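You operate a simulated robot arm through the tools that you are given. There is no shell and no other tool. Be economical: measure what you need, move in short steps, check, and stop when the job is done.

You are at the controls of a simulated robot arm. One attempt, no reset.

JOB
Push the top drawer of the jig bench shut. Then fetch the yellow block from the bed of the frame jig and set it on top of the blue roll. Then put two of the short tubes from the top of the jig bench on the top of the screen cart. Then put one of the square legs from the top of the tall cart on the middle shelf of the screen cart. Then stack the silver block labelled "M76" from the top of the tall cart on top of the silver block marked "M74". Then fetch the blue post cap from the top of the tall cart and set it on the high shelf of the tall cart. The order counts. Set down upright: square leg.

The check looks at the end state, three seconds after you hand in, the way a careful person would. Anything else that was tipped, shoved, dropped, spilled or broken makes it a failure. Lids that push on must go on centred and level and be pressed home; caps that screw on are set level and turned clockwise until they are tight.

ROBOT AND FRAMES
A 6-joint arm with a two-finger gripper on a trunk, on a base that drives. Base frame: it is fixed to the floor where the robot stands at the start and does not move with it; the origin is under the middle of the robot, x ahead of it, y to its left, z up; the surface under the hand at the start is at about z = 0.82. Lengths are in m, angles in degrees, forces in N, time in s.
It reaches about 1.298 m from its shoulder. Its first joint turns from -149.0 to 149.0 degrees. Places, roughly: blue post cap (6x6x5 cm) [-1.6, -1.8, 0.9]; blue roll (10x10x13 cm) [0.5, -0.6, 0.9]; high shelf of the tall cart (84x18 cm) [-1.38, -1.78, 1.2]; middle shelf of the screen cart [1.9, -0.5, 0.6]; short tube [1.25, -0.75, 1]; silver block [-1.5, -1.75, 1]; square leg (5x5x9 cm) [-1.3, -1.5, 0.9]; top drawer of the jig bench [0.9, -0.2, 0.7]; top of the screen cart (40x20 cm) [1.66, -0.36, 0.9]; yellow block [0.75, -0.5, 0.75]. Payload 1.57 kg.
Tool frame: the origin (TCP) lies between the finger pads and is the grasp point; the fingertips stand 0.021 m ahead of it; z points along the fingers, y is the line along which they close. The gripper opens to 0.07 m. The gripper's body begins 0.05 m behind the TCP.
Orientation is told as [roll, pitch, yaw] about the base's x, y, z axes, in that order, counted from this pose: with the fingers straight down and closing along the base's y, the tool's x points along the base's -x, its y along +y and its z along -z.

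CONTROLS
- The arm moves only by the tool servo_tool. Its argument "targets" is one flat list of numbers, 7 for each row, row after row: the turn, a rotation vector about the tool's x, y, z in degrees, then the shift along the tool's x, y, z in mm, then the gripper command, from -1 (fully open) to 1 (shut), values between in proportion. In form: [wx, wy, wz, tx, ty, tz, hand, wx, wy, wz, tx, ty, tz, hand, ...]. A call has 1 to 20 rows; each row is the pose to reach, as a shift and turn from the pose commanded when the call began, along the tool's axes at that moment. Rows are played at 5 a second. More than 0.05 m and 8.6 degrees between two rows, or a gripper value outside its range, and nothing of the call is played. Where a pose cannot be reached the arm comes as near as it can. A force on the tool above 40 N (or 10 N above the force at the start of the call, whichever is more), or a blocked arm, ends the call early, and 0.2 s more pass. Each finger halts on what it meets, pressing with about 30 N; the grip force reading is that of the motor and also rises with nothing between the fingers. The clock runs only during rows and for 0.2 s after the last one: add rows that repeat a pose to give the fingers time. The reply holds the time, the measured pose of the TCP, the force on the tool along the base axes, the opening and the grip force, in the units named above and with some noise, with the torque about the TCP (base axes, N m) and any sound that the robot's microphone picked up.
- Cameras (640 x 400 px; columns grow to the right, rows downward): "scene" is now at [0.0177, 0.1226, 1.8189]; the picture's right is [-0.54, -0.84, 0.00], its down [-0.62, 0.40, -0.68] and it looks along [0.57, -0.37, -0.74] (base axes); focal length 257 px, centre (320, 200). "wrist" rides on the gripper at [0.079, 0.004, -0.081] in the tool frame; the picture's right is [-0.05, 1.00, 0.00], its down [-0.67, -0.03, -0.75] and it looks along [-0.74, -0.04, 0.67] (tool axes); focal length 256 px, centre (320, 200). There is no depth. A picture from a camera that has moved, and an enlarged one, comes with that camera's place and axes in the base frame and with its lens. The place of the scene camera against the robot may be out by one fixed shift of up to 0.012 m in any direction.
- camera(camera): a new picture of that camera. It takes no simulated time.
- lift_body(by): slides the trunk up (or, below 0, down) by that many m; the arm and the scene camera ride with it, the base frame stays. It gives what a move gives, with no picture.
- roll_base(legs): drives the robot by 1 to 6 legs, each [ahead, turn to the left] in m and degrees, along the robot's own axes; the way and the turn of a leg run together, so that a leg with both is an arc; at most 1.5 m and 180 degrees a leg. The arm and the cameras ride along, it lands a little off, and it stops where it bumps. It gives what a move gives.
- head_to(pan, tilt): turns the head with the scene camera to pan (to the left, within 155 degrees either way) and tilt (down, from -29 to 69), counted from straight ahead of the robot. It gives what a move gives.
- enlarge(camera, box): a new picture of the part [left, top, right, bottom] of that camera's present view, enlarged. It takes no simulated time.
- sign_off(): hands the job in; it is judged then, once.

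Go step by step. Nothing tells you exact positions but the pictures and the camera data: compare them with the known pose of the tool, close in by small moves and look again before you grip or let go. The budget is 196 turns and 162 pictures, counting those below and the enlarged ones. Unless the task says otherwise, let go and move clear before handing in.

The tools are called after "Request:" as a command line: name --argument value ..., lists and objects as JSON in quotes. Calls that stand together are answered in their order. servo_tool: Moves the arm, as the interface text tells. Its arguments: {"type":"object","properties":{"targets":{"type":"array"}},"required":["targets"]} The other tools are called the same way: lift_body (by) slides the trunk up or down; roll_base (legs) drives the base; head_to (pan, tilt) turns the head that bears the scene camera; camera (camera) takes a picture; enlarge (camera, box) takes an enlarged picture of a part of a camera's view; sign_off () hands the job in.

At the start:

```text
t: 0.0
eef_pos: [0.4214, -0.5278, 1.1505]
tcp_rot: [0.0, 0.0, 0.0]
force: [0.0, -0.1, -0.4]
ft_torque: [0.0, -0.02, 0.02]
grip_width: 0.0697
grip_force: 0.0
trunk travel left (down, up): [-0.831, 0.139]
robot x, y, heading: [0.0035, -0.006, -0.2]
head pan, tilt: [-32.8, 47.5]
```

scene: 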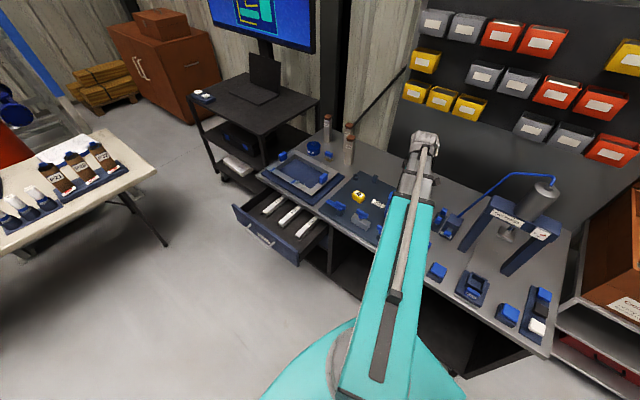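
wrist: 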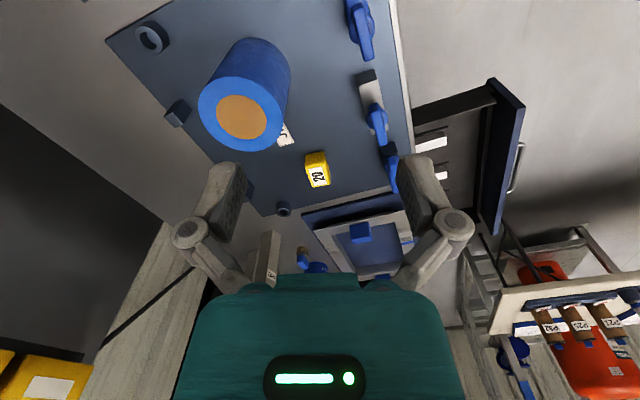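

The bench runs along x on the robot's right, with the open drawer sticking out toward +y. I'll look closer at the drawer and the bench first.

Request:
enlarge --camera "scene" --box '[220, 110, 420, 270]'

Request:
enlarge --camera "wrist" --box '[100, 0, 540, 290]'

Request:
enlarge --camera "scene" --box '[180, 40, 360, 200]'

```text
2.50 times, centred on (320, 190) of scene
camera zoom: at [0.0177, 0.1226, 1.8189], right [-0.54, -0.84, 0.0], down [-0.62, 0.4, -0.68], along [0.57, -0.37, -0.74], focal length 643 px, centre (320, 225)
```

zoom: 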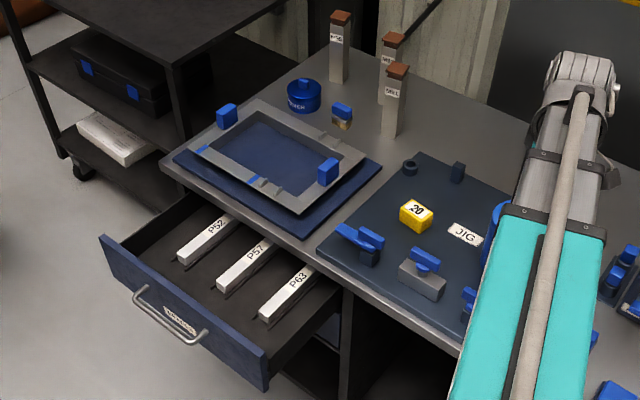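

```text
1.38 times, centred on (320, 145) of wrist
camera zoom: at [0.3413, -0.5238, 1.2311], right [0.05, 1.0, 0.0], down [0.67, -0.03, 0.75], along [0.74, -0.04, -0.67], focal length 353 px, centre (320, 276)
```

zoom: 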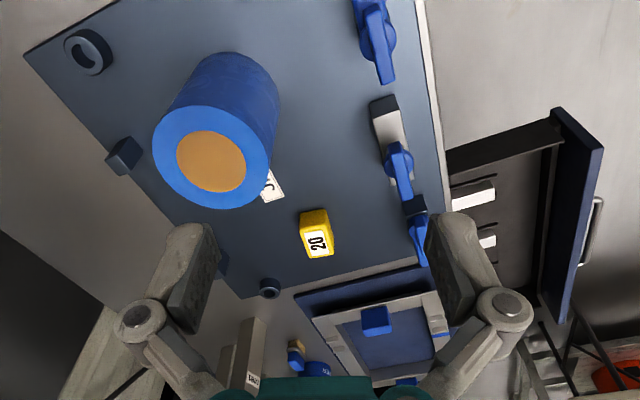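

```text
2.50 times, centred on (270, 120) of scene
camera zoom: at [0.0177, 0.1226, 1.8189], right [-0.54, -0.84, 0.0], down [-0.62, 0.4, -0.68], along [0.57, -0.37, -0.74], focal length 643 px, centre (445, 400)
```

zoom: 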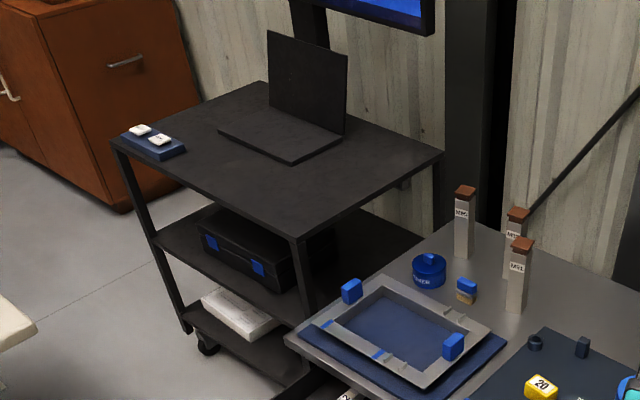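

The drawer is about 0.2 m open and the bench is turned about 17.5° from base x. I'll shut the fingers, tilt them toward the drawer front and move to a spot in front of it.

Request:
servo_tool --targets '[3.05, -0.47, -1.29, -18.5, 42.3, 0, 1, 6.1, -0.94, -2.58, -37, 84.6, 0, 1, 9.15, -1.41, -3.87, -55.5, 126.9, 0, 1, 12.2, -1.88, -5.16, -74, 169.2, 0, 1, 15.25, -2.35, -6.45, -92.5, 211.5, 0, 1, 18.3, -2.82, -7.74, -111, 253.8, 0, 1, 21.35, -3.29, -9.03, -129.5, 296.1, 0, 1, 24.4, -3.76, -10.32, -148, 338.4, 0, 1, 27.45, -4.23, -11.61, -166.5, 380.7, 0, 1, 30.5, -4.7, -12.9, -185, 423, 0, 1, 33.55, -5.17, -14.19, -203.5, 465.3, 0, 1, 36.6, -5.64, -15.48, -222, 507.6, 0, 1, 39.67, -6.1, -16.78, -240, 550, 0, 1]'

Request:
camera --camera "scene"

Request:
camera --camera "wrist"

```text
t: 2.8
eef_pos: [0.6618, 0.0226, 1.1928]
tcp_rot: [-39.9, 0.1, 17.6]
force: [-0.2, -0.1, 0.0]
ft_torque: [0.03, 0.0, -0.01]
grip_width: 0.0001
grip_force: 28.7
out of reach, approached as far as the arm can: row 3, 4, 5, 6, 7, 8, 9, 10, 11, 12, 13
trunk travel left (down, up): [-0.831, 0.139]
robot x, y, heading: [0.0017, -0.0102, -0.1]
head pan, tilt: [-32.8, 47.5]
```

```text
156 pictures are left
camera scene: at [0.0182, 0.1233, 1.8188], right [-0.54, -0.84, 0.0], down [-0.62, 0.4, -0.68], along [0.57, -0.37, -0.74], focal length 257 px, centre (320, 200)
```

scene: 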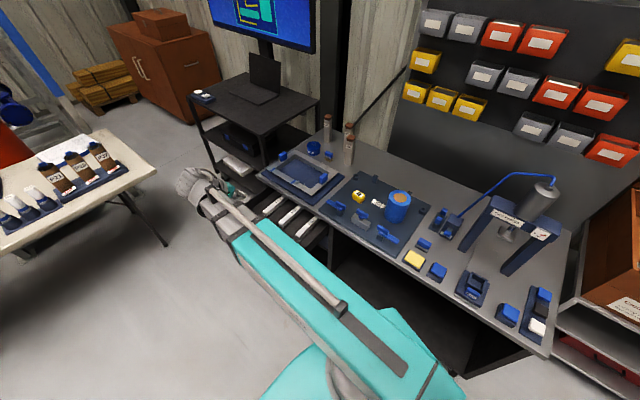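

```text
155 pictures are left
camera wrist: at [0.5694, 0.0515, 1.2528], right [-0.18, 0.74, -0.64], down [0.5, 0.63, 0.59], along [0.85, -0.21, -0.49], focal length 256 px, centre (320, 200)
```

wrist: 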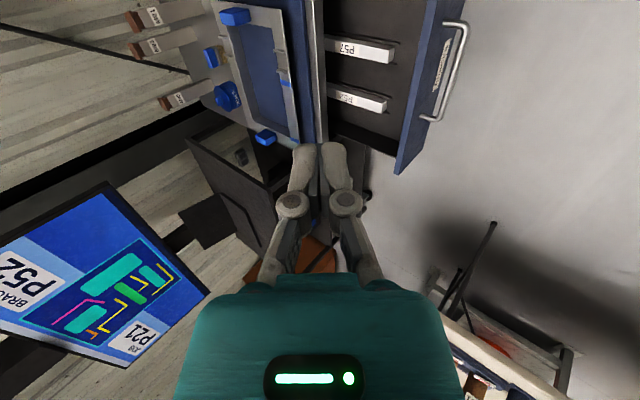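

The drawer is clear of the arm. I'll lower the trunk to bring the fingers to drawer-front height.

Request:
lift_body --by -0.46

Request:
camera --camera "scene"

Request:
camera --camera "wrist"

```text
refused: -0.46 is not a number from -0.4 to 0.4
```

```text
154 pictures are left
camera scene: at [0.0182, 0.1233, 1.8188], right [-0.54, -0.84, 0.0], down [-0.62, 0.4, -0.68], along [0.57, -0.37, -0.74], focal length 257 px, centre (320, 200)
```

scene: 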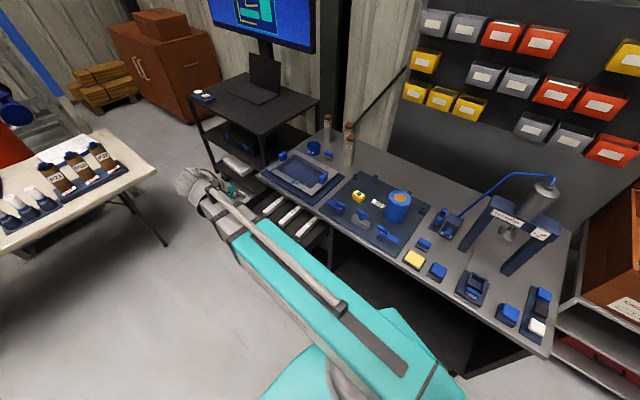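

```text
153 pictures are left
camera wrist: at [0.5694, 0.0515, 1.2528], right [-0.18, 0.74, -0.64], down [0.5, 0.63, 0.59], along [0.85, -0.21, -0.49], focal length 256 px, centre (320, 200)
```

wrist: 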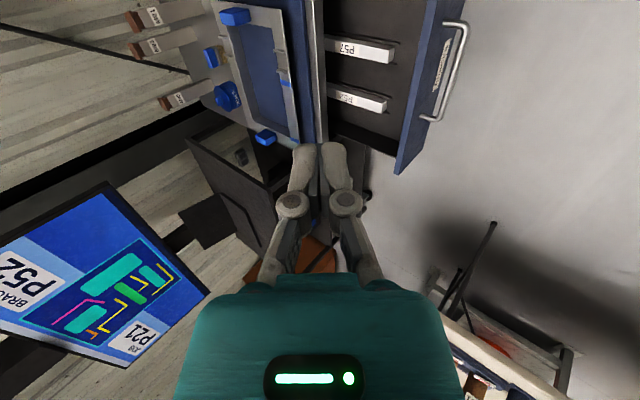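

The limit is 0.4 m per slide, so I'll lower by 0.38 and then look.

Request:
lift_body --by -0.38

Request:
camera --camera "scene"

```text
t: 6.5
eef_pos: [0.663, 0.0233, 0.8135]
tcp_rot: [-40.0, 0.1, 17.6]
force: [-0.5, 0.1, 0.0]
ft_torque: [0.0, 0.01, -0.02]
grip_width: 0.0
grip_force: 28.5
trunk travel left (down, up): [-0.451, 0.519]
robot x, y, heading: [0.002, -0.0059, 0.2]
head pan, tilt: [-32.8, 47.5]
```

```text
152 pictures are left
camera scene: at [0.0178, 0.1227, 1.4389], right [-0.54, -0.84, 0.0], down [-0.62, 0.4, -0.68], along [0.57, -0.37, -0.74], focal length 257 px, centre (320, 200)
```

scene: 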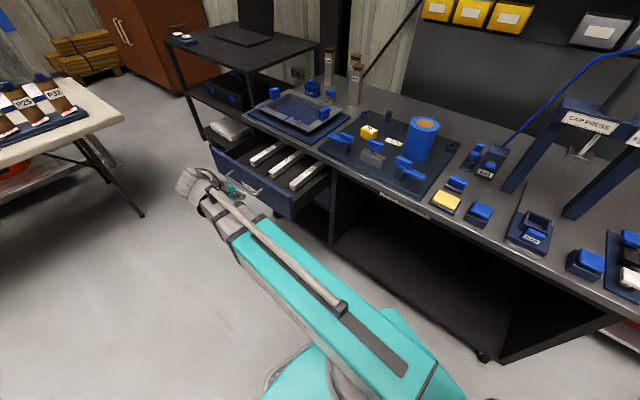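

Request:
lift_body --by -0.085

Request:
camera --camera "wrist"

Request:
enlarge --camera "scene" --box '[160, 80, 360, 240]'

```text
t: 7.7
eef_pos: [0.6616, 0.0227, 0.7272]
tcp_rot: [-40.0, 0.0, 17.6]
force: [0.8, 0.5, -1.0]
ft_torque: [-0.03, -0.02, -0.03]
grip_width: 0.0
grip_force: 28.1
trunk travel left (down, up): [-0.366, 0.604]
robot x, y, heading: [0.0041, -0.0071, -0.0]
head pan, tilt: [-32.8, 47.5]
```

```text
151 pictures are left
camera wrist: at [0.5687, 0.0507, 0.7879], right [-0.18, 0.75, -0.64], down [0.5, 0.63, 0.59], along [0.85, -0.21, -0.49], focal length 256 px, centre (320, 200)
```

wrist: 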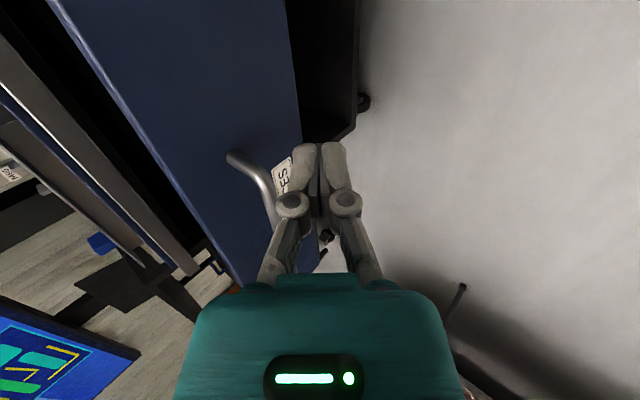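

```text
2.50 times, centred on (260, 160) of scene
camera zoom: at [0.0178, 0.1227, 1.3539], right [-0.54, -0.84, 0.0], down [-0.62, 0.4, -0.68], along [0.57, -0.37, -0.74], focal length 643 px, centre (470, 300)
```

zoom: 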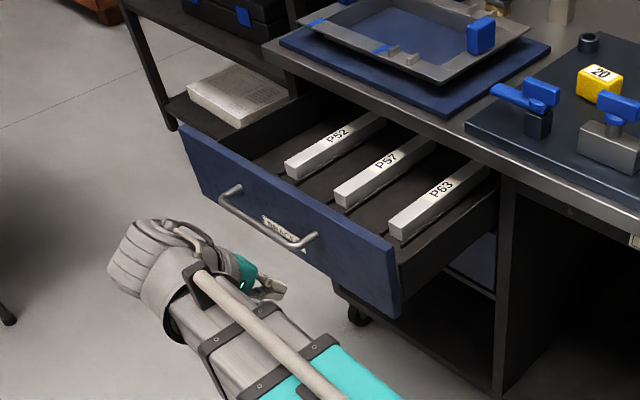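

The push point lies clear of the handle, on the near part of the drawer front. I'll push along the bench's inward normal.

Request:
servo_tool --targets '[0, 0, 0, 0, -23, 19.3, 1, 0, 0, 0, 0, -46, 38.6, 1, 0, 0, 0, 0, -69, 57.9, 1, 0, 0, 0, 0, -92, 77.2, 1, 0, 0, 0, 0, -107, 90, 1, 0, 0, 0, 0, -122, 102.9, 1, 0, 0, 0, 0, -138, 115.7, 1, 0, 0, 0, 0, -153, 128.6, 1, 0, 0, 0, 0, -168.5, 141.5, 1, 0, 0, 0, 0, -184, 154.3, 1, 0, 0, 0, 0, -199, 167.2, 1]'

Request:
enlarge --camera "scene" --box '[160, 80, 360, 240]'

```text
t: 10.1
eef_pos: [0.7407, -0.2267, 0.728]
tcp_rot: [-40.1, 0.0, 17.5]
force: [0.0, 0.4, -0.2]
ft_torque: [-0.01, 0.02, -0.02]
grip_width: 0.0
grip_force: 28.7
trunk travel left (down, up): [-0.366, 0.604]
robot x, y, heading: [0.0011, -0.0092, 0.0]
head pan, tilt: [-32.8, 47.5]
```

```text
2.50 times, centred on (260, 160) of scene
camera zoom: at [0.0178, 0.1227, 1.3539], right [-0.54, -0.84, 0.0], down [-0.62, 0.4, -0.68], along [0.57, -0.37, -0.74], focal length 643 px, centre (470, 300)
```

zoom: 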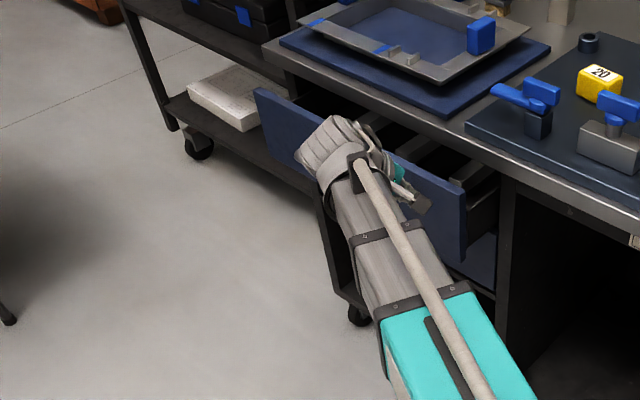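

The drawer is moving freely. About 7–8 cm is left, so I'll push on in small steps.

Request:
servo_tool --targets '[0, 0, 0, 0, -11.5, 9.6, 1, 0, 0, 0, 0, -23, 19.3, 1, 0, 0, 0, 0, -34.5, 29, 1, 0, 0, 0, 0, -46, 38.6, 1, 0, 0, 0, 0, -53.6, 45, 1, 0, 0, 0, 0, -61.3, 51.4, 1, 0, 0, 0, 0, -69, 57.9, 1, 0, 0, 0, 0, -76.6, 64.3, 1]'

Request:
enlarge --camera "scene" --box '[160, 80, 360, 240]'

```text
t: 11.9
eef_pos: [0.7694, -0.3204, 0.7282]
tcp_rot: [-39.9, 0.1, 17.6]
force: [-5.9, 10.9, -5.0]
ft_torque: [-0.5, -0.21, 0.04]
grip_width: 0.0003
grip_force: 28.5
trunk travel left (down, up): [-0.366, 0.604]
robot x, y, heading: [0.0048, -0.0092, -0.3]
head pan, tilt: [-32.8, 47.5]
```

```text
2.50 times, centred on (260, 160) of scene
camera zoom: at [0.0178, 0.1233, 1.3537], right [-0.54, -0.84, 0.0], down [-0.62, 0.4, -0.68], along [0.57, -0.37, -0.74], focal length 643 px, centre (470, 300)
```

zoom: 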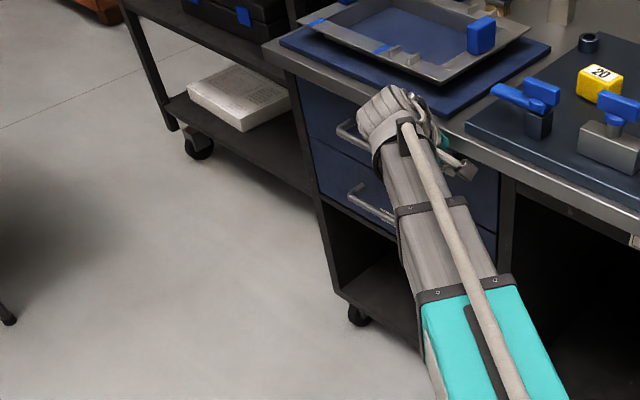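

It looks shut and the force is rising. I'll press a little more to confirm, then back off.

Request:
servo_tool --targets '[0, 0, 0, 0, -5, 4.2, 1, 0, 0, 0, 0, -10, 8.4, 1, 0, 0, 0, 0, -15, 12.6, 1]'

```text
t: 12.3
eef_pos: [0.7693, -0.3197, 0.7269]
tcp_rot: [-39.5, -0.1, 17.7]
force: [-2.7, 11.2, -2.7]
ft_torque: [-0.47, -0.13, -0.03]
grip_width: 0.0001
grip_force: 28.3
trunk travel left (down, up): [-0.366, 0.604]
robot x, y, heading: [0.0033, -0.008, 0.0]
head pan, tilt: [-32.8, 47.5]
stopped in row 1: the force on the tool passed its limit at 49 N (the readings are from after the stop); the commanded pose is now the measured one
```

Hard stop at 49 N, so the drawer is shut. I'll back off and raise the trunk.

Request:
servo_tool --targets '[0, 0, 0, 0, 23, -19.3, 1, 0, 0, 0, 0, 53.6, -45, 1, 0, 0, 0, 0, 84, -71, 1, 0, 0, 0, 0, 115, -96.5, 1, 0, 0, 0, 0, 153, -128.6, 1, 0, 0, 0, 0, 191, -161, 1]'

Request:
lift_body --by 0.4

Request:
camera --camera "scene"

Request:
enlarge --camera "scene" --box '[260, 120, 480, 280]'

```text
t: 13.7
eef_pos: [0.6928, -0.0816, 0.7275]
tcp_rot: [-39.6, -0.1, 17.6]
force: [0.8, -0.7, -0.4]
ft_torque: [0.0, -0.03, -0.03]
grip_width: 0.0002
grip_force: 28.3
out of reach, approached as far as the arm can: row 5
trunk travel left (down, up): [-0.366, 0.604]
robot x, y, heading: [-0.0032, -0.0064, -0.1]
head pan, tilt: [-32.8, 47.5]
```

```text
t: 17.5
eef_pos: [0.6935, -0.0814, 1.126]
tcp_rot: [-39.6, 0.0, 17.7]
force: [0.4, -0.1, -0.2]
ft_torque: [-0.03, 0.02, 0.0]
grip_width: 0.0
grip_force: 28.4
trunk travel left (down, up): [-0.766, 0.204]
robot x, y, heading: [0.0017, -0.009, 0.0]
head pan, tilt: [-32.8, 47.5]
```

```text
147 pictures are left
camera scene: at [0.0178, 0.1227, 1.7539], right [-0.54, -0.84, 0.0], down [-0.62, 0.4, -0.68], along [0.57, -0.37, -0.74], focal length 257 px, centre (320, 200)
```

scene: 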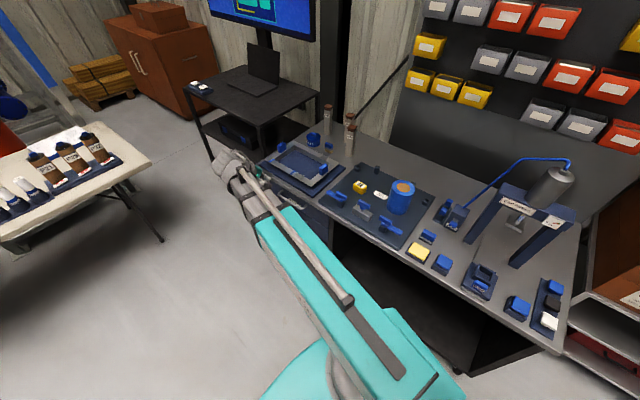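

```text
2.50 times, centred on (370, 200) of scene
camera zoom: at [0.0178, 0.1227, 1.7539], right [-0.54, -0.84, 0.0], down [-0.62, 0.4, -0.68], along [0.57, -0.37, -0.74], focal length 643 px, centre (195, 200)
```

zoom: 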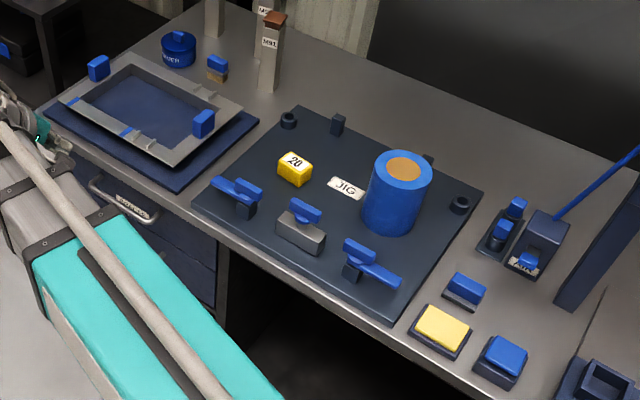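

The drawer is shut. I estimate the yellow block at (0.69, -0.55) and the roll at (0.49, -0.62) with its top near z 0.965. I'll go above the block with the fingers down and open.

Request:
servo_tool --targets '[-3.33, 0, 0, 13.5, -22.1, 30.1, -1, -6.67, 0, 0, 27, -44.2, 60.2, -1, -10, 0, 0, 40.5, -66.3, 90.3, -1, -13.33, 0, 0, 54, -88.3, 120.3, -1, -16.67, 0, 0, 67.5, -110.4, 150.4, -1, -20, 0, 0, 81, -132.5, 180.5, -1, -23.33, 0, 0, 94.5, -154.6, 210.6, -1, -26.67, 0, 0, 108, -176.7, 240.7, -1, -30, 0, 0, 121.5, -198.8, 270.8, -1, -33.33, 0, 0, 135, -220.8, 300.8, -1, -36.67, 0, 0, 148.5, -242.9, 330.9, -1, -40, 0, 0, 162, -265, 361, -1]'

Request:
camera --camera "wrist"

```text
t: 20.1
eef_pos: [0.6732, -0.5482, 1.0862]
tcp_rot: [0.5, 0.0, 17.8]
force: [-0.3, -0.2, -0.4]
ft_torque: [0.0, 0.0, 0.01]
grip_width: 0.0702
grip_force: 0.1
out of reach, approached as far as the arm can: row 2, 3, 4, 5, 6, 7, 8, 9, 10, 11, 12
trunk travel left (down, up): [-0.766, 0.204]
robot x, y, heading: [0.0049, -0.0093, 0.1]
head pan, tilt: [-32.8, 47.5]
```

```text
145 pictures are left
camera wrist: at [0.5955, -0.5683, 1.1659], right [-0.25, 0.97, 0.01], down [0.65, 0.16, 0.74], along [0.72, 0.19, -0.67], focal length 256 px, centre (320, 200)
```

wrist: 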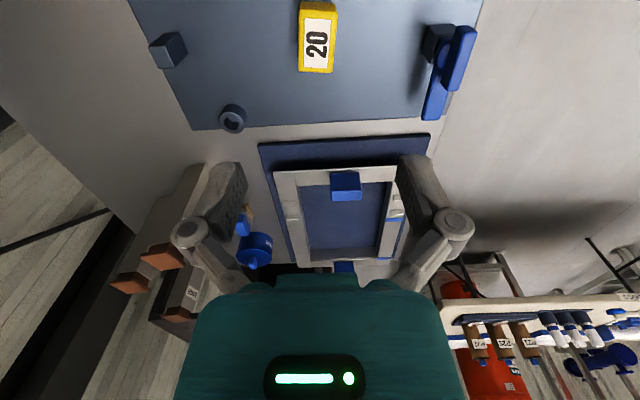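

The block is aligned with the hand sideways. Only the height limits the arm, so I'll lower the trunk.

Request:
lift_body --by -0.14

Request:
camera --camera "wrist"

```text
t: 21.8
eef_pos: [0.6726, -0.5462, 0.9446]
tcp_rot: [0.4, 0.0, 17.7]
force: [-0.2, -1.1, 0.1]
ft_torque: [0.01, 0.01, -0.03]
grip_width: 0.0699
grip_force: 0.0
trunk travel left (down, up): [-0.626, 0.344]
robot x, y, heading: [0.0059, -0.0107, 0.2]
head pan, tilt: [-32.8, 47.5]
```

```text
144 pictures are left
camera wrist: at [0.5952, -0.5674, 1.0262], right [-0.25, 0.97, 0.01], down [0.65, 0.16, 0.74], along [0.72, 0.19, -0.67], focal length 256 px, centre (320, 200)
```

wrist: 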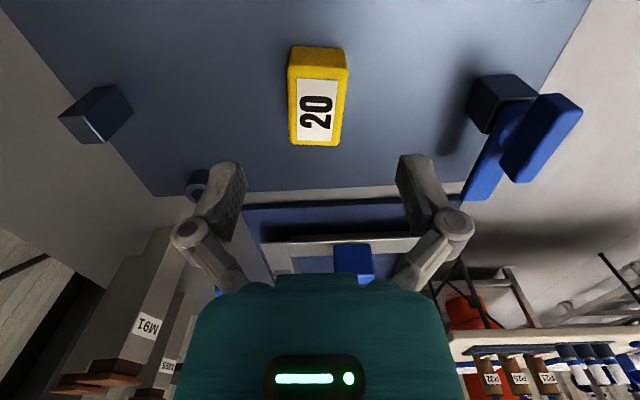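

Request:
lift_body --by -0.055

Request:
camera --camera "wrist"

```text
t: 22.7
eef_pos: [0.672, -0.5443, 0.8901]
tcp_rot: [0.4, -0.1, 17.7]
force: [-0.3, 0.2, -0.2]
ft_torque: [0.01, -0.01, 0.0]
grip_width: 0.07
grip_force: 0.1
trunk travel left (down, up): [-0.571, 0.399]
robot x, y, heading: [0.0019, -0.0059, -0.0]
head pan, tilt: [-32.8, 47.5]
```

```text
143 pictures are left
camera wrist: at [0.5951, -0.5674, 0.9711], right [-0.25, 0.97, 0.01], down [0.65, 0.16, 0.74], along [0.72, 0.19, -0.67], focal length 256 px, centre (320, 200)
```

wrist: 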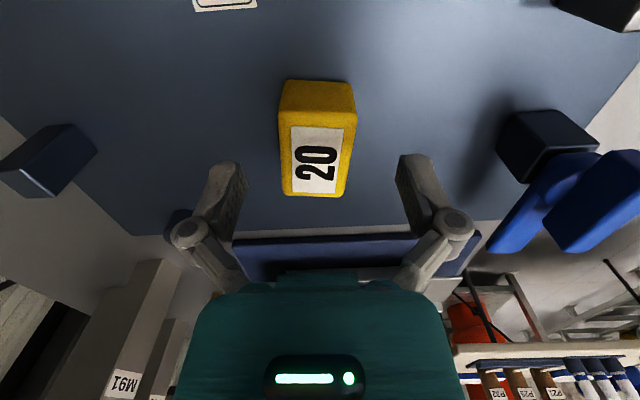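

The block top is near z 0.858, with its centre at x≈0.686. I'll shift 13 mm along the block, then lower 40 mm.

Request:
servo_tool --targets '[0, 0, 0, -7, -1, 0, -1, 0, 0, 0, -13, -2, 0, -1]'

Request:
lift_body --by -0.038

Request:
camera --camera "wrist"

```text
t: 23.3
eef_pos: [0.6863, -0.5423, 0.8901]
tcp_rot: [0.4, 0.0, 17.7]
force: [1.0, 0.1, 0.0]
ft_torque: [-0.02, 0.01, -0.02]
grip_width: 0.0701
grip_force: 0.0
trunk travel left (down, up): [-0.571, 0.399]
robot x, y, heading: [0.002, -0.0093, 0.2]
head pan, tilt: [-32.8, 47.5]
```

```text
t: 24.1
eef_pos: [0.6853, -0.5422, 0.8524]
tcp_rot: [0.4, 0.1, 17.8]
force: [0.2, 0.6, -0.5]
ft_torque: [-0.02, 0.0, 0.0]
grip_width: 0.0699
grip_force: 0.1
trunk travel left (down, up): [-0.533, 0.437]
robot x, y, heading: [0.0044, -0.0077, -0.1]
head pan, tilt: [-32.8, 47.5]
```

```text
142 pictures are left
camera wrist: at [0.6086, -0.5645, 0.9331], right [-0.25, 0.97, 0.01], down [0.65, 0.16, 0.74], along [0.72, 0.19, -0.67], focal length 256 px, centre (320, 200)
```

wrist: 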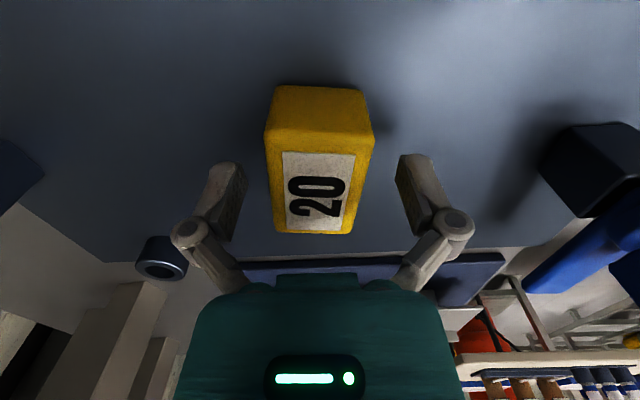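

Request:
servo_tool --targets '[0, 0, 0, 0, 0, 0, 0.3, 0, 0, 0, 0, 0, 0, 1, 0, 0, 0, 0, 0, 0, 1, 0, 0, 0, 0, 0, 0, 1, 0, 0, 0, 0, 0, 0, 1]'

Request:
lift_body --by 0.19

Request:
camera --camera "wrist"

Request:
camera --camera "scene"

```text
t: 25.4
eef_pos: [0.6861, -0.5431, 0.8519]
tcp_rot: [0.4, 0.0, 17.8]
force: [1.7, -5.0, 6.7]
ft_torque: [-0.16, -0.06, -0.11]
grip_width: 0.041
grip_force: 30.4
trunk travel left (down, up): [-0.533, 0.437]
robot x, y, heading: [0.0045, -0.0079, -0.2]
head pan, tilt: [-32.8, 47.5]
```

```text
t: 27.4
eef_pos: [0.6868, -0.5417, 1.0417]
tcp_rot: [0.4, 0.0, 17.6]
force: [0.7, 0.2, -1.1]
ft_torque: [0.0, 0.04, -0.02]
grip_width: 0.0405
grip_force: 30.5
trunk travel left (down, up): [-0.723, 0.247]
robot x, y, heading: [0.0014, -0.0069, -0.1]
head pan, tilt: [-32.8, 47.5]
```

```text
141 pictures are left
camera wrist: at [0.6088, -0.5646, 1.1229], right [-0.25, 0.97, 0.01], down [0.65, 0.16, 0.74], along [0.72, 0.19, -0.67], focal length 256 px, centre (320, 200)
```

wrist: 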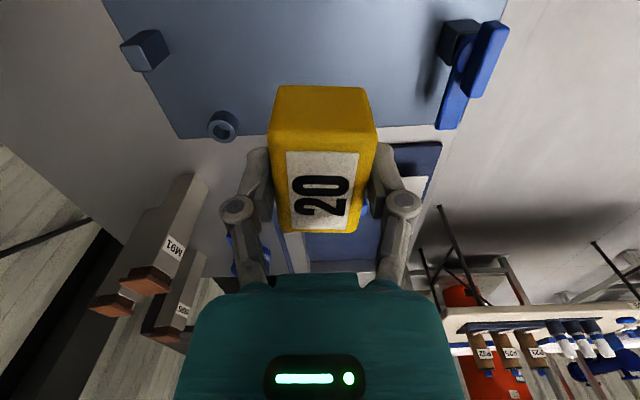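

```text
140 pictures are left
camera scene: at [0.018, 0.1225, 1.7109], right [-0.54, -0.84, 0.0], down [-0.62, 0.4, -0.68], along [0.57, -0.37, -0.74], focal length 257 px, centre (320, 200)
```

scene: 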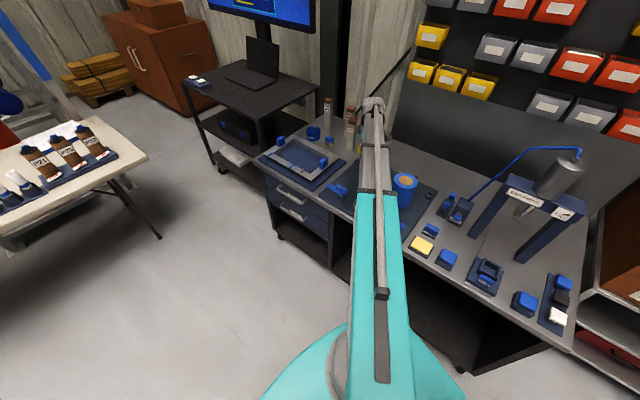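

The block is held, about 41 mm wide. I'll raise it, carry it over the roll and look.

Request:
lift_body --by 0.04

Request:
servo_tool --targets '[0, 0, 0, 35, -2.5, 0, 1, 0, 0, 0, 70, -5, 0, 1, 0, 0, 0, 105, -7.5, 0, 1, 0, 0, 0, 140, -10, 0, 1, 0, 0, 0, 175, -12.5, 0, 1, 0, 0, 0, 211, -14.7, 0, 1]'

Request:
camera --camera "wrist"

Request:
enlarge --camera "scene" --box '[340, 120, 480, 240]'

```text
t: 28.3
eef_pos: [0.6863, -0.5424, 1.0821]
tcp_rot: [0.4, 0.0, 17.6]
force: [-0.6, 0.5, -0.1]
ft_torque: [-0.01, -0.01, 0.0]
grip_width: 0.0404
grip_force: 30.3
trunk travel left (down, up): [-0.763, 0.207]
robot x, y, heading: [0.0063, -0.009, -0.0]
head pan, tilt: [-32.8, 47.5]
```

```text
t: 29.7
eef_pos: [0.4901, -0.6215, 1.081]
tcp_rot: [0.5, -0.1, 17.8]
force: [0.3, -0.5, -2.2]
ft_torque: [0.01, 0.03, -0.01]
grip_width: 0.0403
grip_force: 29.8
trunk travel left (down, up): [-0.763, 0.207]
robot x, y, heading: [0.0024, -0.0094, 0.1]
head pan, tilt: [-32.8, 47.5]
```

```text
139 pictures are left
camera wrist: at [0.4125, -0.6432, 1.1632], right [-0.25, 0.97, 0.01], down [0.65, 0.16, 0.74], along [0.72, 0.19, -0.67], focal length 256 px, centre (320, 200)
```

wrist: 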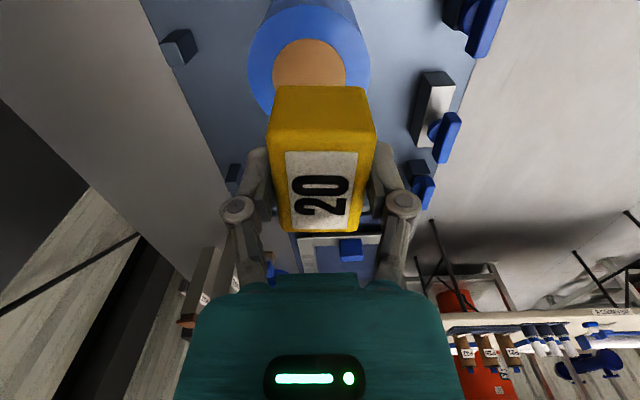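

```text
3.33 times, centred on (410, 180) of scene
camera zoom: at [0.0174, 0.1224, 1.7509], right [-0.54, -0.84, 0.0], down [-0.62, 0.4, -0.68], along [0.57, -0.37, -0.74], focal length 857 px, centre (20, 267)
```

zoom: 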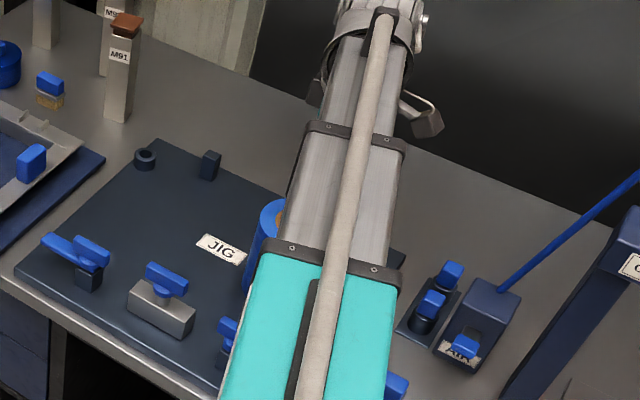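

The roll's centre looks to be about (0.495, -0.629) with its top near z 0.945. I'll shift 9 mm sideways and 4 mm forward and start down.

Request:
servo_tool --targets '[0, 0, 0, -4, -9, 0, 1, 0, 0, 0, -4, -9, 25, 1, 0, 0, 0, -4, -9, 50, 1, 0, 0, 0, -4, -9, 70, 1]'

Request:
camera --camera "wrist"

```text
t: 30.7
eef_pos: [0.4969, -0.6291, 1.0824]
tcp_rot: [0.4, 0.0, 17.7]
force: [0.3, -0.5, -1.3]
ft_torque: [0.0, -0.01, 0.01]
grip_width: 0.0401
grip_force: 30.0
out of reach, approached as far as the arm can: row 2, 3, 4
trunk travel left (down, up): [-0.763, 0.207]
robot x, y, heading: [0.0029, -0.01, -0.0]
head pan, tilt: [-32.8, 47.5]
```

```text
137 pictures are left
camera wrist: at [0.4195, -0.6502, 1.1631], right [-0.25, 0.97, 0.01], down [0.65, 0.16, 0.74], along [0.72, 0.19, -0.67], focal length 256 px, centre (320, 200)
```

wrist: 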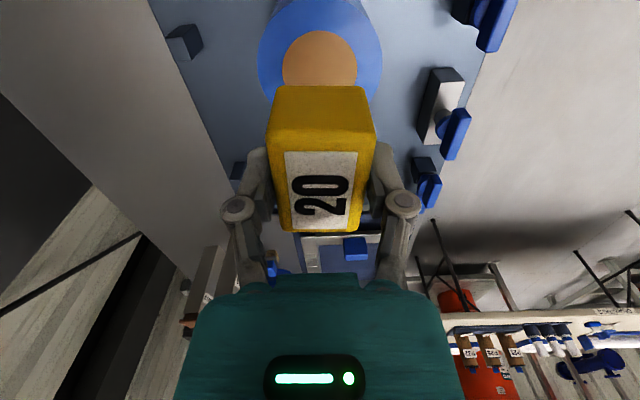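

It's aligned. To get margin for fine vertical moves, I'll raise the arm and lower the trunk.

Request:
servo_tool --targets '[0, 0, 0, 0, 0, -40, 1, 0, 0, 0, 0, 0, -80, 1, 0, 0, 0, 0, 0, -120, 1]'

Request:
lift_body --by -0.18

Request:
camera --camera "wrist"

```text
t: 31.5
eef_pos: [0.4974, -0.6283, 1.0812]
tcp_rot: [0.4, 0.0, 17.7]
force: [-0.6, 0.8, -1.8]
ft_torque: [-0.01, 0.01, 0.01]
grip_width: 0.0399
grip_force: 29.6
out of reach, approached as far as the arm can: row 1, 2, 3
trunk travel left (down, up): [-0.763, 0.207]
robot x, y, heading: [0.0001, -0.0077, -0.2]
head pan, tilt: [-32.8, 47.5]
```

```text
t: 32.8
eef_pos: [0.4962, -0.6273, 0.9672]
tcp_rot: [-0.3, -0.2, 17.6]
force: [1.9, 0.0, 80.7]
ft_torque: [-0.07, 0.08, 0.05]
grip_width: 0.0433
grip_force: 29.7
trunk travel left (down, up): [-0.643, 0.327]
robot x, y, heading: [0.002, -0.0066, -0.3]
head pan, tilt: [-32.8, 47.5]
stopped: the force on the tool passed its limit at 297 N (the readings are from after the stop); the commanded pose is now the measured one
```

```text
136 pictures are left
camera wrist: at [0.4173, -0.6482, 1.0483], right [-0.25, 0.97, 0.0], down [0.64, 0.17, 0.75], along [0.72, 0.19, -0.66], focal length 256 px, centre (320, 200)
```

wrist: 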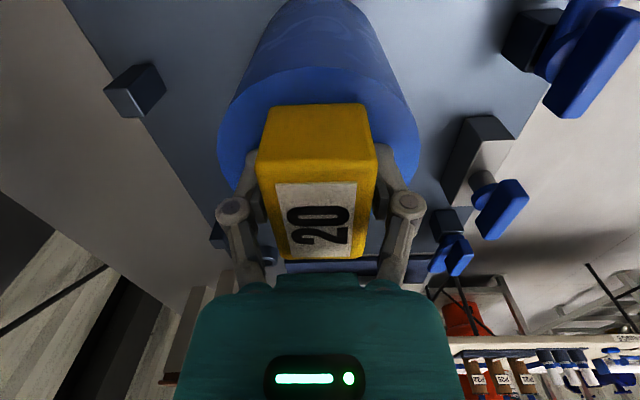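

The block has come down hard on the roll; I shouldn't have chained those moves. Height evidently only comes from the trunk on this arm. I'll relieve the force first.

Request:
lift_body --by 0.004

Request:
enlarge --camera "scene" --box '[320, 100, 520, 260]'

```text
t: 33.3
eef_pos: [0.4961, -0.6277, 0.9694]
tcp_rot: [-0.1, -0.2, 17.5]
force: [-5.7, 5.2, 41.1]
ft_torque: [0.23, 0.2, -0.01]
grip_width: 0.0398
grip_force: 29.2
trunk travel left (down, up): [-0.647, 0.323]
robot x, y, heading: [0.0037, -0.0134, -0.2]
head pan, tilt: [-32.8, 47.5]
```

```text
2.50 times, centred on (420, 180) of scene
camera zoom: at [0.0139, 0.1269, 1.6341], right [-0.54, -0.84, 0.0], down [-0.62, 0.4, -0.68], along [0.57, -0.37, -0.73], focal length 643 px, centre (70, 250)
```

zoom: 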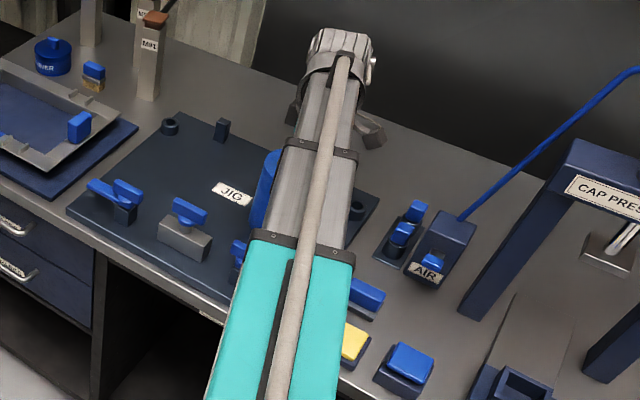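

Request:
lift_body --by 0.003

Request:
camera --camera "wrist"

```text
t: 33.8
eef_pos: [0.4983, -0.6312, 0.9685]
tcp_rot: [0.0, -0.1, 17.6]
force: [-2.5, 2.3, 4.8]
ft_torque: [0.03, 0.08, -0.02]
grip_width: 0.0395
grip_force: 29.9
trunk travel left (down, up): [-0.65, 0.32]
robot x, y, heading: [0.0061, -0.0042, 0.1]
head pan, tilt: [-32.8, 47.5]
```

```text
134 pictures are left
camera wrist: at [0.4206, -0.6518, 1.0497], right [-0.25, 0.97, 0.0], down [0.64, 0.17, 0.75], along [0.72, 0.19, -0.67], focal length 256 px, centre (320, 200)
```

wrist: 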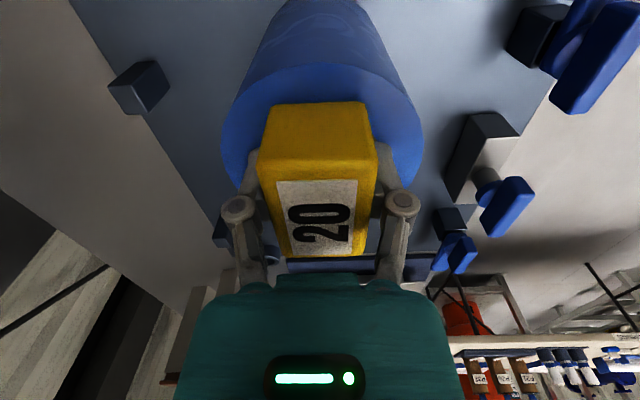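

Force is down to about 5 N and the block sits centred on the roll. I'll release gently.

Request:
servo_tool --targets '[0, 0, 0, 0, 0, 0, 0.2, 0, 0, 0, 0, 0, 0, -0.2, 0, 0, 0, 0, 0, 0, -0.6, 0, 0, 0, 0, 0, 0, -1, 0, 0, 0, 0, 0, 0, -1, 0, 0, 0, 0, 0, 0, -1]'

Request:
camera --camera "wrist"

```text
t: 35.2
eef_pos: [0.4986, -0.631, 0.9697]
tcp_rot: [0.0, -0.2, 17.6]
force: [0.2, 0.1, -0.5]
ft_torque: [-0.02, 0.0, -0.01]
grip_width: 0.0699
grip_force: 0.1
trunk travel left (down, up): [-0.65, 0.32]
robot x, y, heading: [-0.0004, -0.0106, 0.2]
head pan, tilt: [-32.8, 47.5]
```

```text
133 pictures are left
camera wrist: at [0.4207, -0.652, 1.0498], right [-0.25, 0.97, 0.0], down [0.64, 0.17, 0.75], along [0.72, 0.19, -0.67], focal length 256 px, centre (320, 200)
```

wrist: 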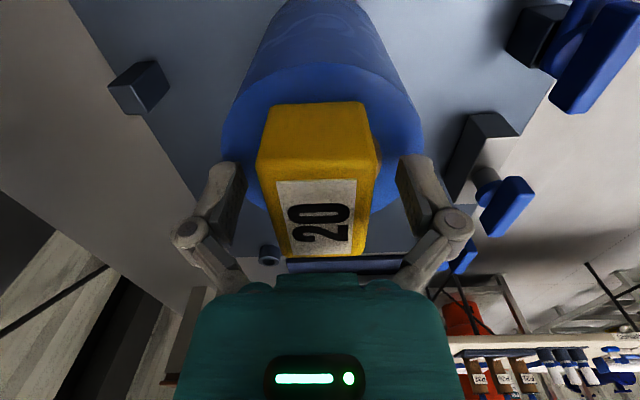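

The block is released and steady. I'll raise the trunk clear and take a look.

Request:
lift_body --by 0.3

Request:
camera --camera "wrist"

```text
t: 38.2
eef_pos: [0.4986, -0.6308, 1.2684]
tcp_rot: [0.1, -0.1, 17.6]
force: [-0.6, -0.5, -0.6]
ft_torque: [-0.04, 0.0, -0.03]
grip_width: 0.0699
grip_force: 0.1
trunk travel left (down, up): [-0.95, 0.02]
robot x, y, heading: [0.002, -0.008, 0.1]
head pan, tilt: [-32.8, 47.5]
```

```text
132 pictures are left
camera wrist: at [0.4208, -0.652, 1.3498], right [-0.25, 0.97, 0.0], down [0.64, 0.17, 0.75], along [0.72, 0.19, -0.67], focal length 256 px, centre (320, 200)
```

wrist: 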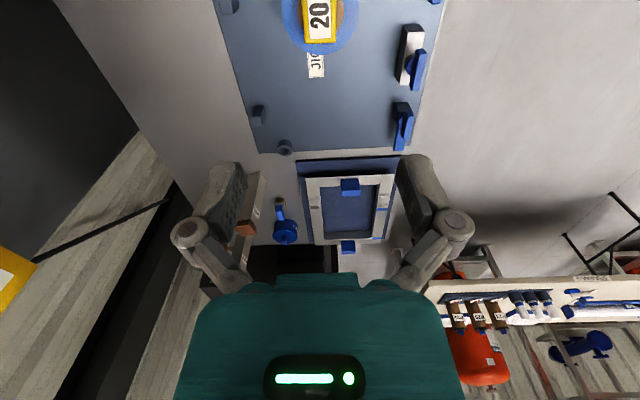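

The yellow block sits centred on the roll. Now I'll bring the arm in front of the robot before driving and look ahead.

Request:
servo_tool --targets '[0, 0, 0, -17.8, 42.4, 0, 0, 0, 0, 0, -35.6, 84.8, 0, 0, 0, 0, 0, -53.4, 127.2, 0, 0, 0, 0, 0, -71.2, 169.6, 0, 0, 0, 0, 0, -89, 212, 0, 0, 0, 0, 0, -106.8, 254.4, 0, 0, 0, 0, 0, -124.6, 296.8, 0, 0, 0, 0, 0, -142.4, 339.2, 0, 0, 0, 0, 0, -160.2, 381.6, 0, 0, 0, 0, 0, -178, 424, 0, 0, 0, 0, 0, -195.8, 466.4, 0, 0, 0, 0, 0, -213.6, 508.8, 0, 0]'

Request:
head_to --pan -20 --tilt 35

Request:
camera --camera "scene"

```text
t: 40.8
eef_pos: [0.5475, -0.0771, 1.2694]
tcp_rot: [0.0, -0.1, 17.6]
force: [-0.3, 0.3, -0.6]
ft_torque: [-0.02, -0.02, 0.02]
grip_width: 0.0352
grip_force: 0.2
trunk travel left (down, up): [-0.95, 0.02]
robot x, y, heading: [0.0014, -0.0091, -0.2]
head pan, tilt: [-32.8, 47.5]
```

```text
t: 41.6
eef_pos: [0.5473, -0.0794, 1.2679]
tcp_rot: [0.0, -0.1, 17.6]
force: [0.2, -0.3, 0.9]
ft_torque: [0.02, -0.02, 0.01]
grip_width: 0.0349
grip_force: 0.0
trunk travel left (down, up): [-0.95, 0.02]
robot x, y, heading: [0.0007, -0.0101, 0.0]
head pan, tilt: [-20.0, 35.0]
```

```text
131 pictures are left
camera scene: at [0.0339, 0.1355, 1.956], right [-0.34, -0.94, 0.0], down [-0.54, 0.2, -0.82], along [0.77, -0.28, -0.57], focal length 257 px, centre (320, 200)
```

scene: 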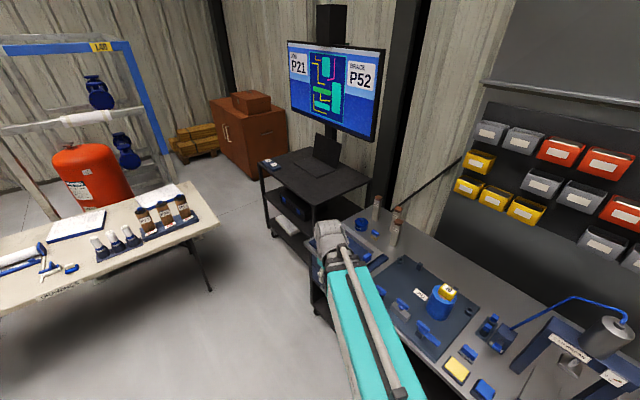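

The way ahead along the bench is clear. I'll turn 17.5° left, parallel to the bench, and drive 0.7 m.

Request:
roll_base --legs '[[0, 17.5], [0.7, 0]]'

Request:
head_to --pan -50 --tilt 45

Request:
camera --camera "scene"

```text
t: 47.5
eef_pos: [1.2104, 0.3117, 1.2684]
tcp_rot: [0.1, -0.1, 35.9]
force: [0.4, 0.1, 0.5]
ft_torque: [0.03, -0.03, -0.03]
grip_width: 0.0349
grip_force: 0.1
trunk travel left (down, up): [-0.95, 0.02]
robot x, y, heading: [0.6688, 0.2095, 17.9]
head pan, tilt: [-20.0, 35.0]
```

```text
t: 48.5
eef_pos: [1.2094, 0.3117, 1.2687]
tcp_rot: [0.2, -0.1, 35.9]
force: [-1.0, -0.3, -0.9]
ft_torque: [-0.02, -0.03, -0.01]
grip_width: 0.0348
grip_force: 0.1
trunk travel left (down, up): [-0.95, 0.02]
robot x, y, heading: [0.6754, 0.2095, 18.0]
head pan, tilt: [-50.0, 45.0]
```

```text
130 pictures are left
camera scene: at [0.6378, 0.316, 1.9412], right [-0.53, -0.85, 0.0], down [-0.6, 0.37, -0.71], along [0.6, -0.38, -0.71], focal length 257 px, centre (320, 200)
```

scene: 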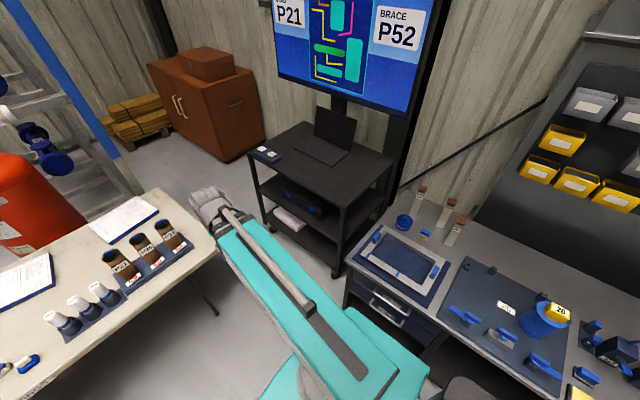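

Request:
enlarge --camera "scene" --box '[370, 160, 510, 280]'

Request:
enlarge --camera "scene" --box '[240, 80, 420, 280]'

```text
3.33 times, centred on (440, 220) of scene
camera zoom: at [0.6378, 0.316, 1.9412], right [-0.53, -0.85, 0.0], down [-0.6, 0.37, -0.71], along [0.6, -0.38, -0.71], focal length 857 px, centre (-80, 133)
```

zoom: 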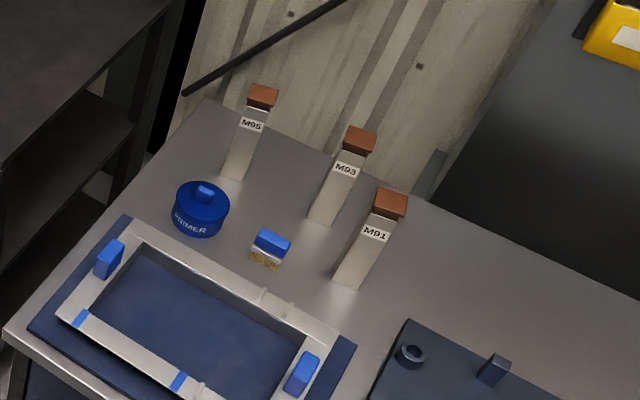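

```text
2.00 times, centred on (330, 180) of scene
camera zoom: at [0.6378, 0.316, 1.9412], right [-0.53, -0.85, 0.0], down [-0.6, 0.37, -0.71], along [0.6, -0.38, -0.71], focal length 514 px, centre (300, 240)
```

zoom: 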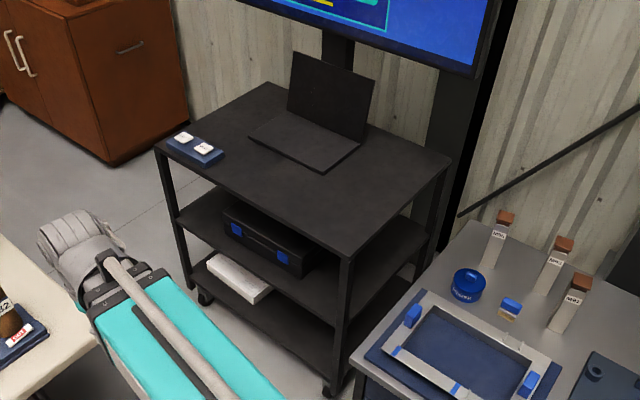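

The tubes stand at about M91 (0.954,-0.686), M93 (1.056,-0.752) and M95 (1.206,-0.704), with tops near z 1.0. I'll swing the arm over toward M91 at full height.

Request:
servo_tool --targets '[0, 0, 0.92, 37.6, -31.3, 0, -1, 0, 0, 1.84, 75.2, -62.6, 0, -1, 0, 0, 2.76, 112.8, -93.9, 0, -1, 0, 0, 3.68, 150.4, -125.2, 0, -1, 0, 0, 4.6, 188, -156.5, 0, -1, 0, 0, 5.52, 225.6, -187.8, 0, -1, 0, 0, 6.44, 263.2, -219.1, 0, -1, 0, 0, 7.36, 300.8, -250.4, 0, -1, 0, 0, 8.28, 338.4, -281.7, 0, -1, 0, 0, 9.2, 376, -313, 0, -1, 0, 0, 10.12, 413.6, -344.3, 0, -1, 0, 0, 11.04, 451.2, -375.6, 0, -1, 0, 0, 11.96, 488.8, -406.9, 0, -1, 0, 0, 12.88, 526.4, -438.2, 0, -1, 0, 0, 13.8, 564, -469.5, 0, -1, 0, 0, 14.72, 601.6, -500.8, 0, -1, 0, 0, 15.64, 639.2, -532.1, 0, -1, 0, 0, 16.56, 676.8, -563.4, 0, -1, 0, 0, 17.48, 714.4, -594.7, 0, -1, 0, 0, 18.4, 752, -626, 0, -1]'

Request:
camera --camera "wrist"

```text
t: 52.7
eef_pos: [0.9701, -0.6394, 1.2681]
tcp_rot: [0.2, -0.1, 17.5]
force: [0.4, -0.5, -1.1]
ft_torque: [0.0, 0.01, 0.02]
grip_width: 0.07
grip_force: 0.0
out of reach, approached as far as the arm can: row 1, 2, 3, 4, 5, 6, 7, 17, 18
trunk travel left (down, up): [-0.95, 0.02]
robot x, y, heading: [0.6695, 0.2113, 17.5]
head pan, tilt: [-50.0, 45.0]
```

```text
127 pictures are left
camera wrist: at [0.8918, -0.6599, 1.3492], right [-0.25, 0.97, 0.0], down [0.65, 0.16, 0.75], along [0.72, 0.19, -0.67], focal length 256 px, centre (320, 200)
```

wrist: 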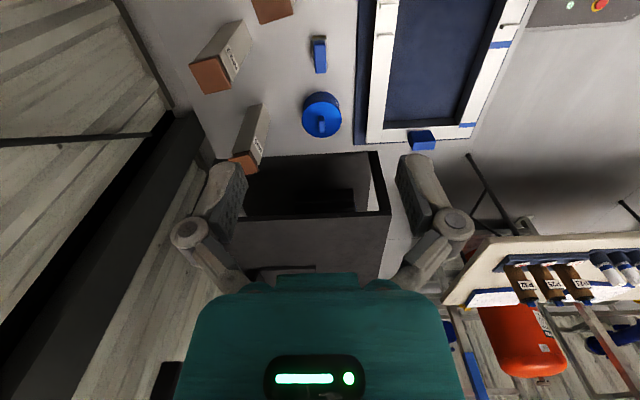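

Request:
servo_tool --targets '[0, 0, 0, 8, -25, 0, -1, 0, 0, 0, 15.7, -49.6, 0, -1]'

Request:
lift_body --by -0.15

Request:
camera --camera "wrist"

```text
t: 53.3
eef_pos: [0.9698, -0.6902, 1.2674]
tcp_rot: [0.1, -0.2, 17.7]
force: [-0.3, 0.4, 0.9]
ft_torque: [0.01, 0.01, 0.01]
grip_width: 0.0702
grip_force: 0.0
trunk travel left (down, up): [-0.95, 0.02]
robot x, y, heading: [0.6686, 0.2063, 17.8]
head pan, tilt: [-50.0, 45.0]
```

```text
t: 55.0
eef_pos: [0.9689, -0.688, 1.1189]
tcp_rot: [0.1, -0.2, 17.5]
force: [0.3, -1.5, -0.2]
ft_torque: [0.01, 0.01, 0.02]
grip_width: 0.0699
grip_force: 0.1
trunk travel left (down, up): [-0.8, 0.17]
robot x, y, heading: [0.6704, 0.2072, 17.9]
head pan, tilt: [-50.0, 45.0]
```

```text
126 pictures are left
camera wrist: at [0.8909, -0.7098, 1.1999], right [-0.25, 0.97, 0.0], down [0.65, 0.17, 0.75], along [0.72, 0.19, -0.67], focal length 256 px, centre (320, 200)
```

wrist: 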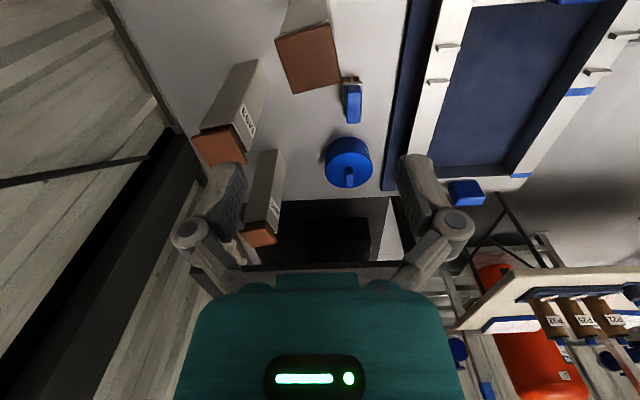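

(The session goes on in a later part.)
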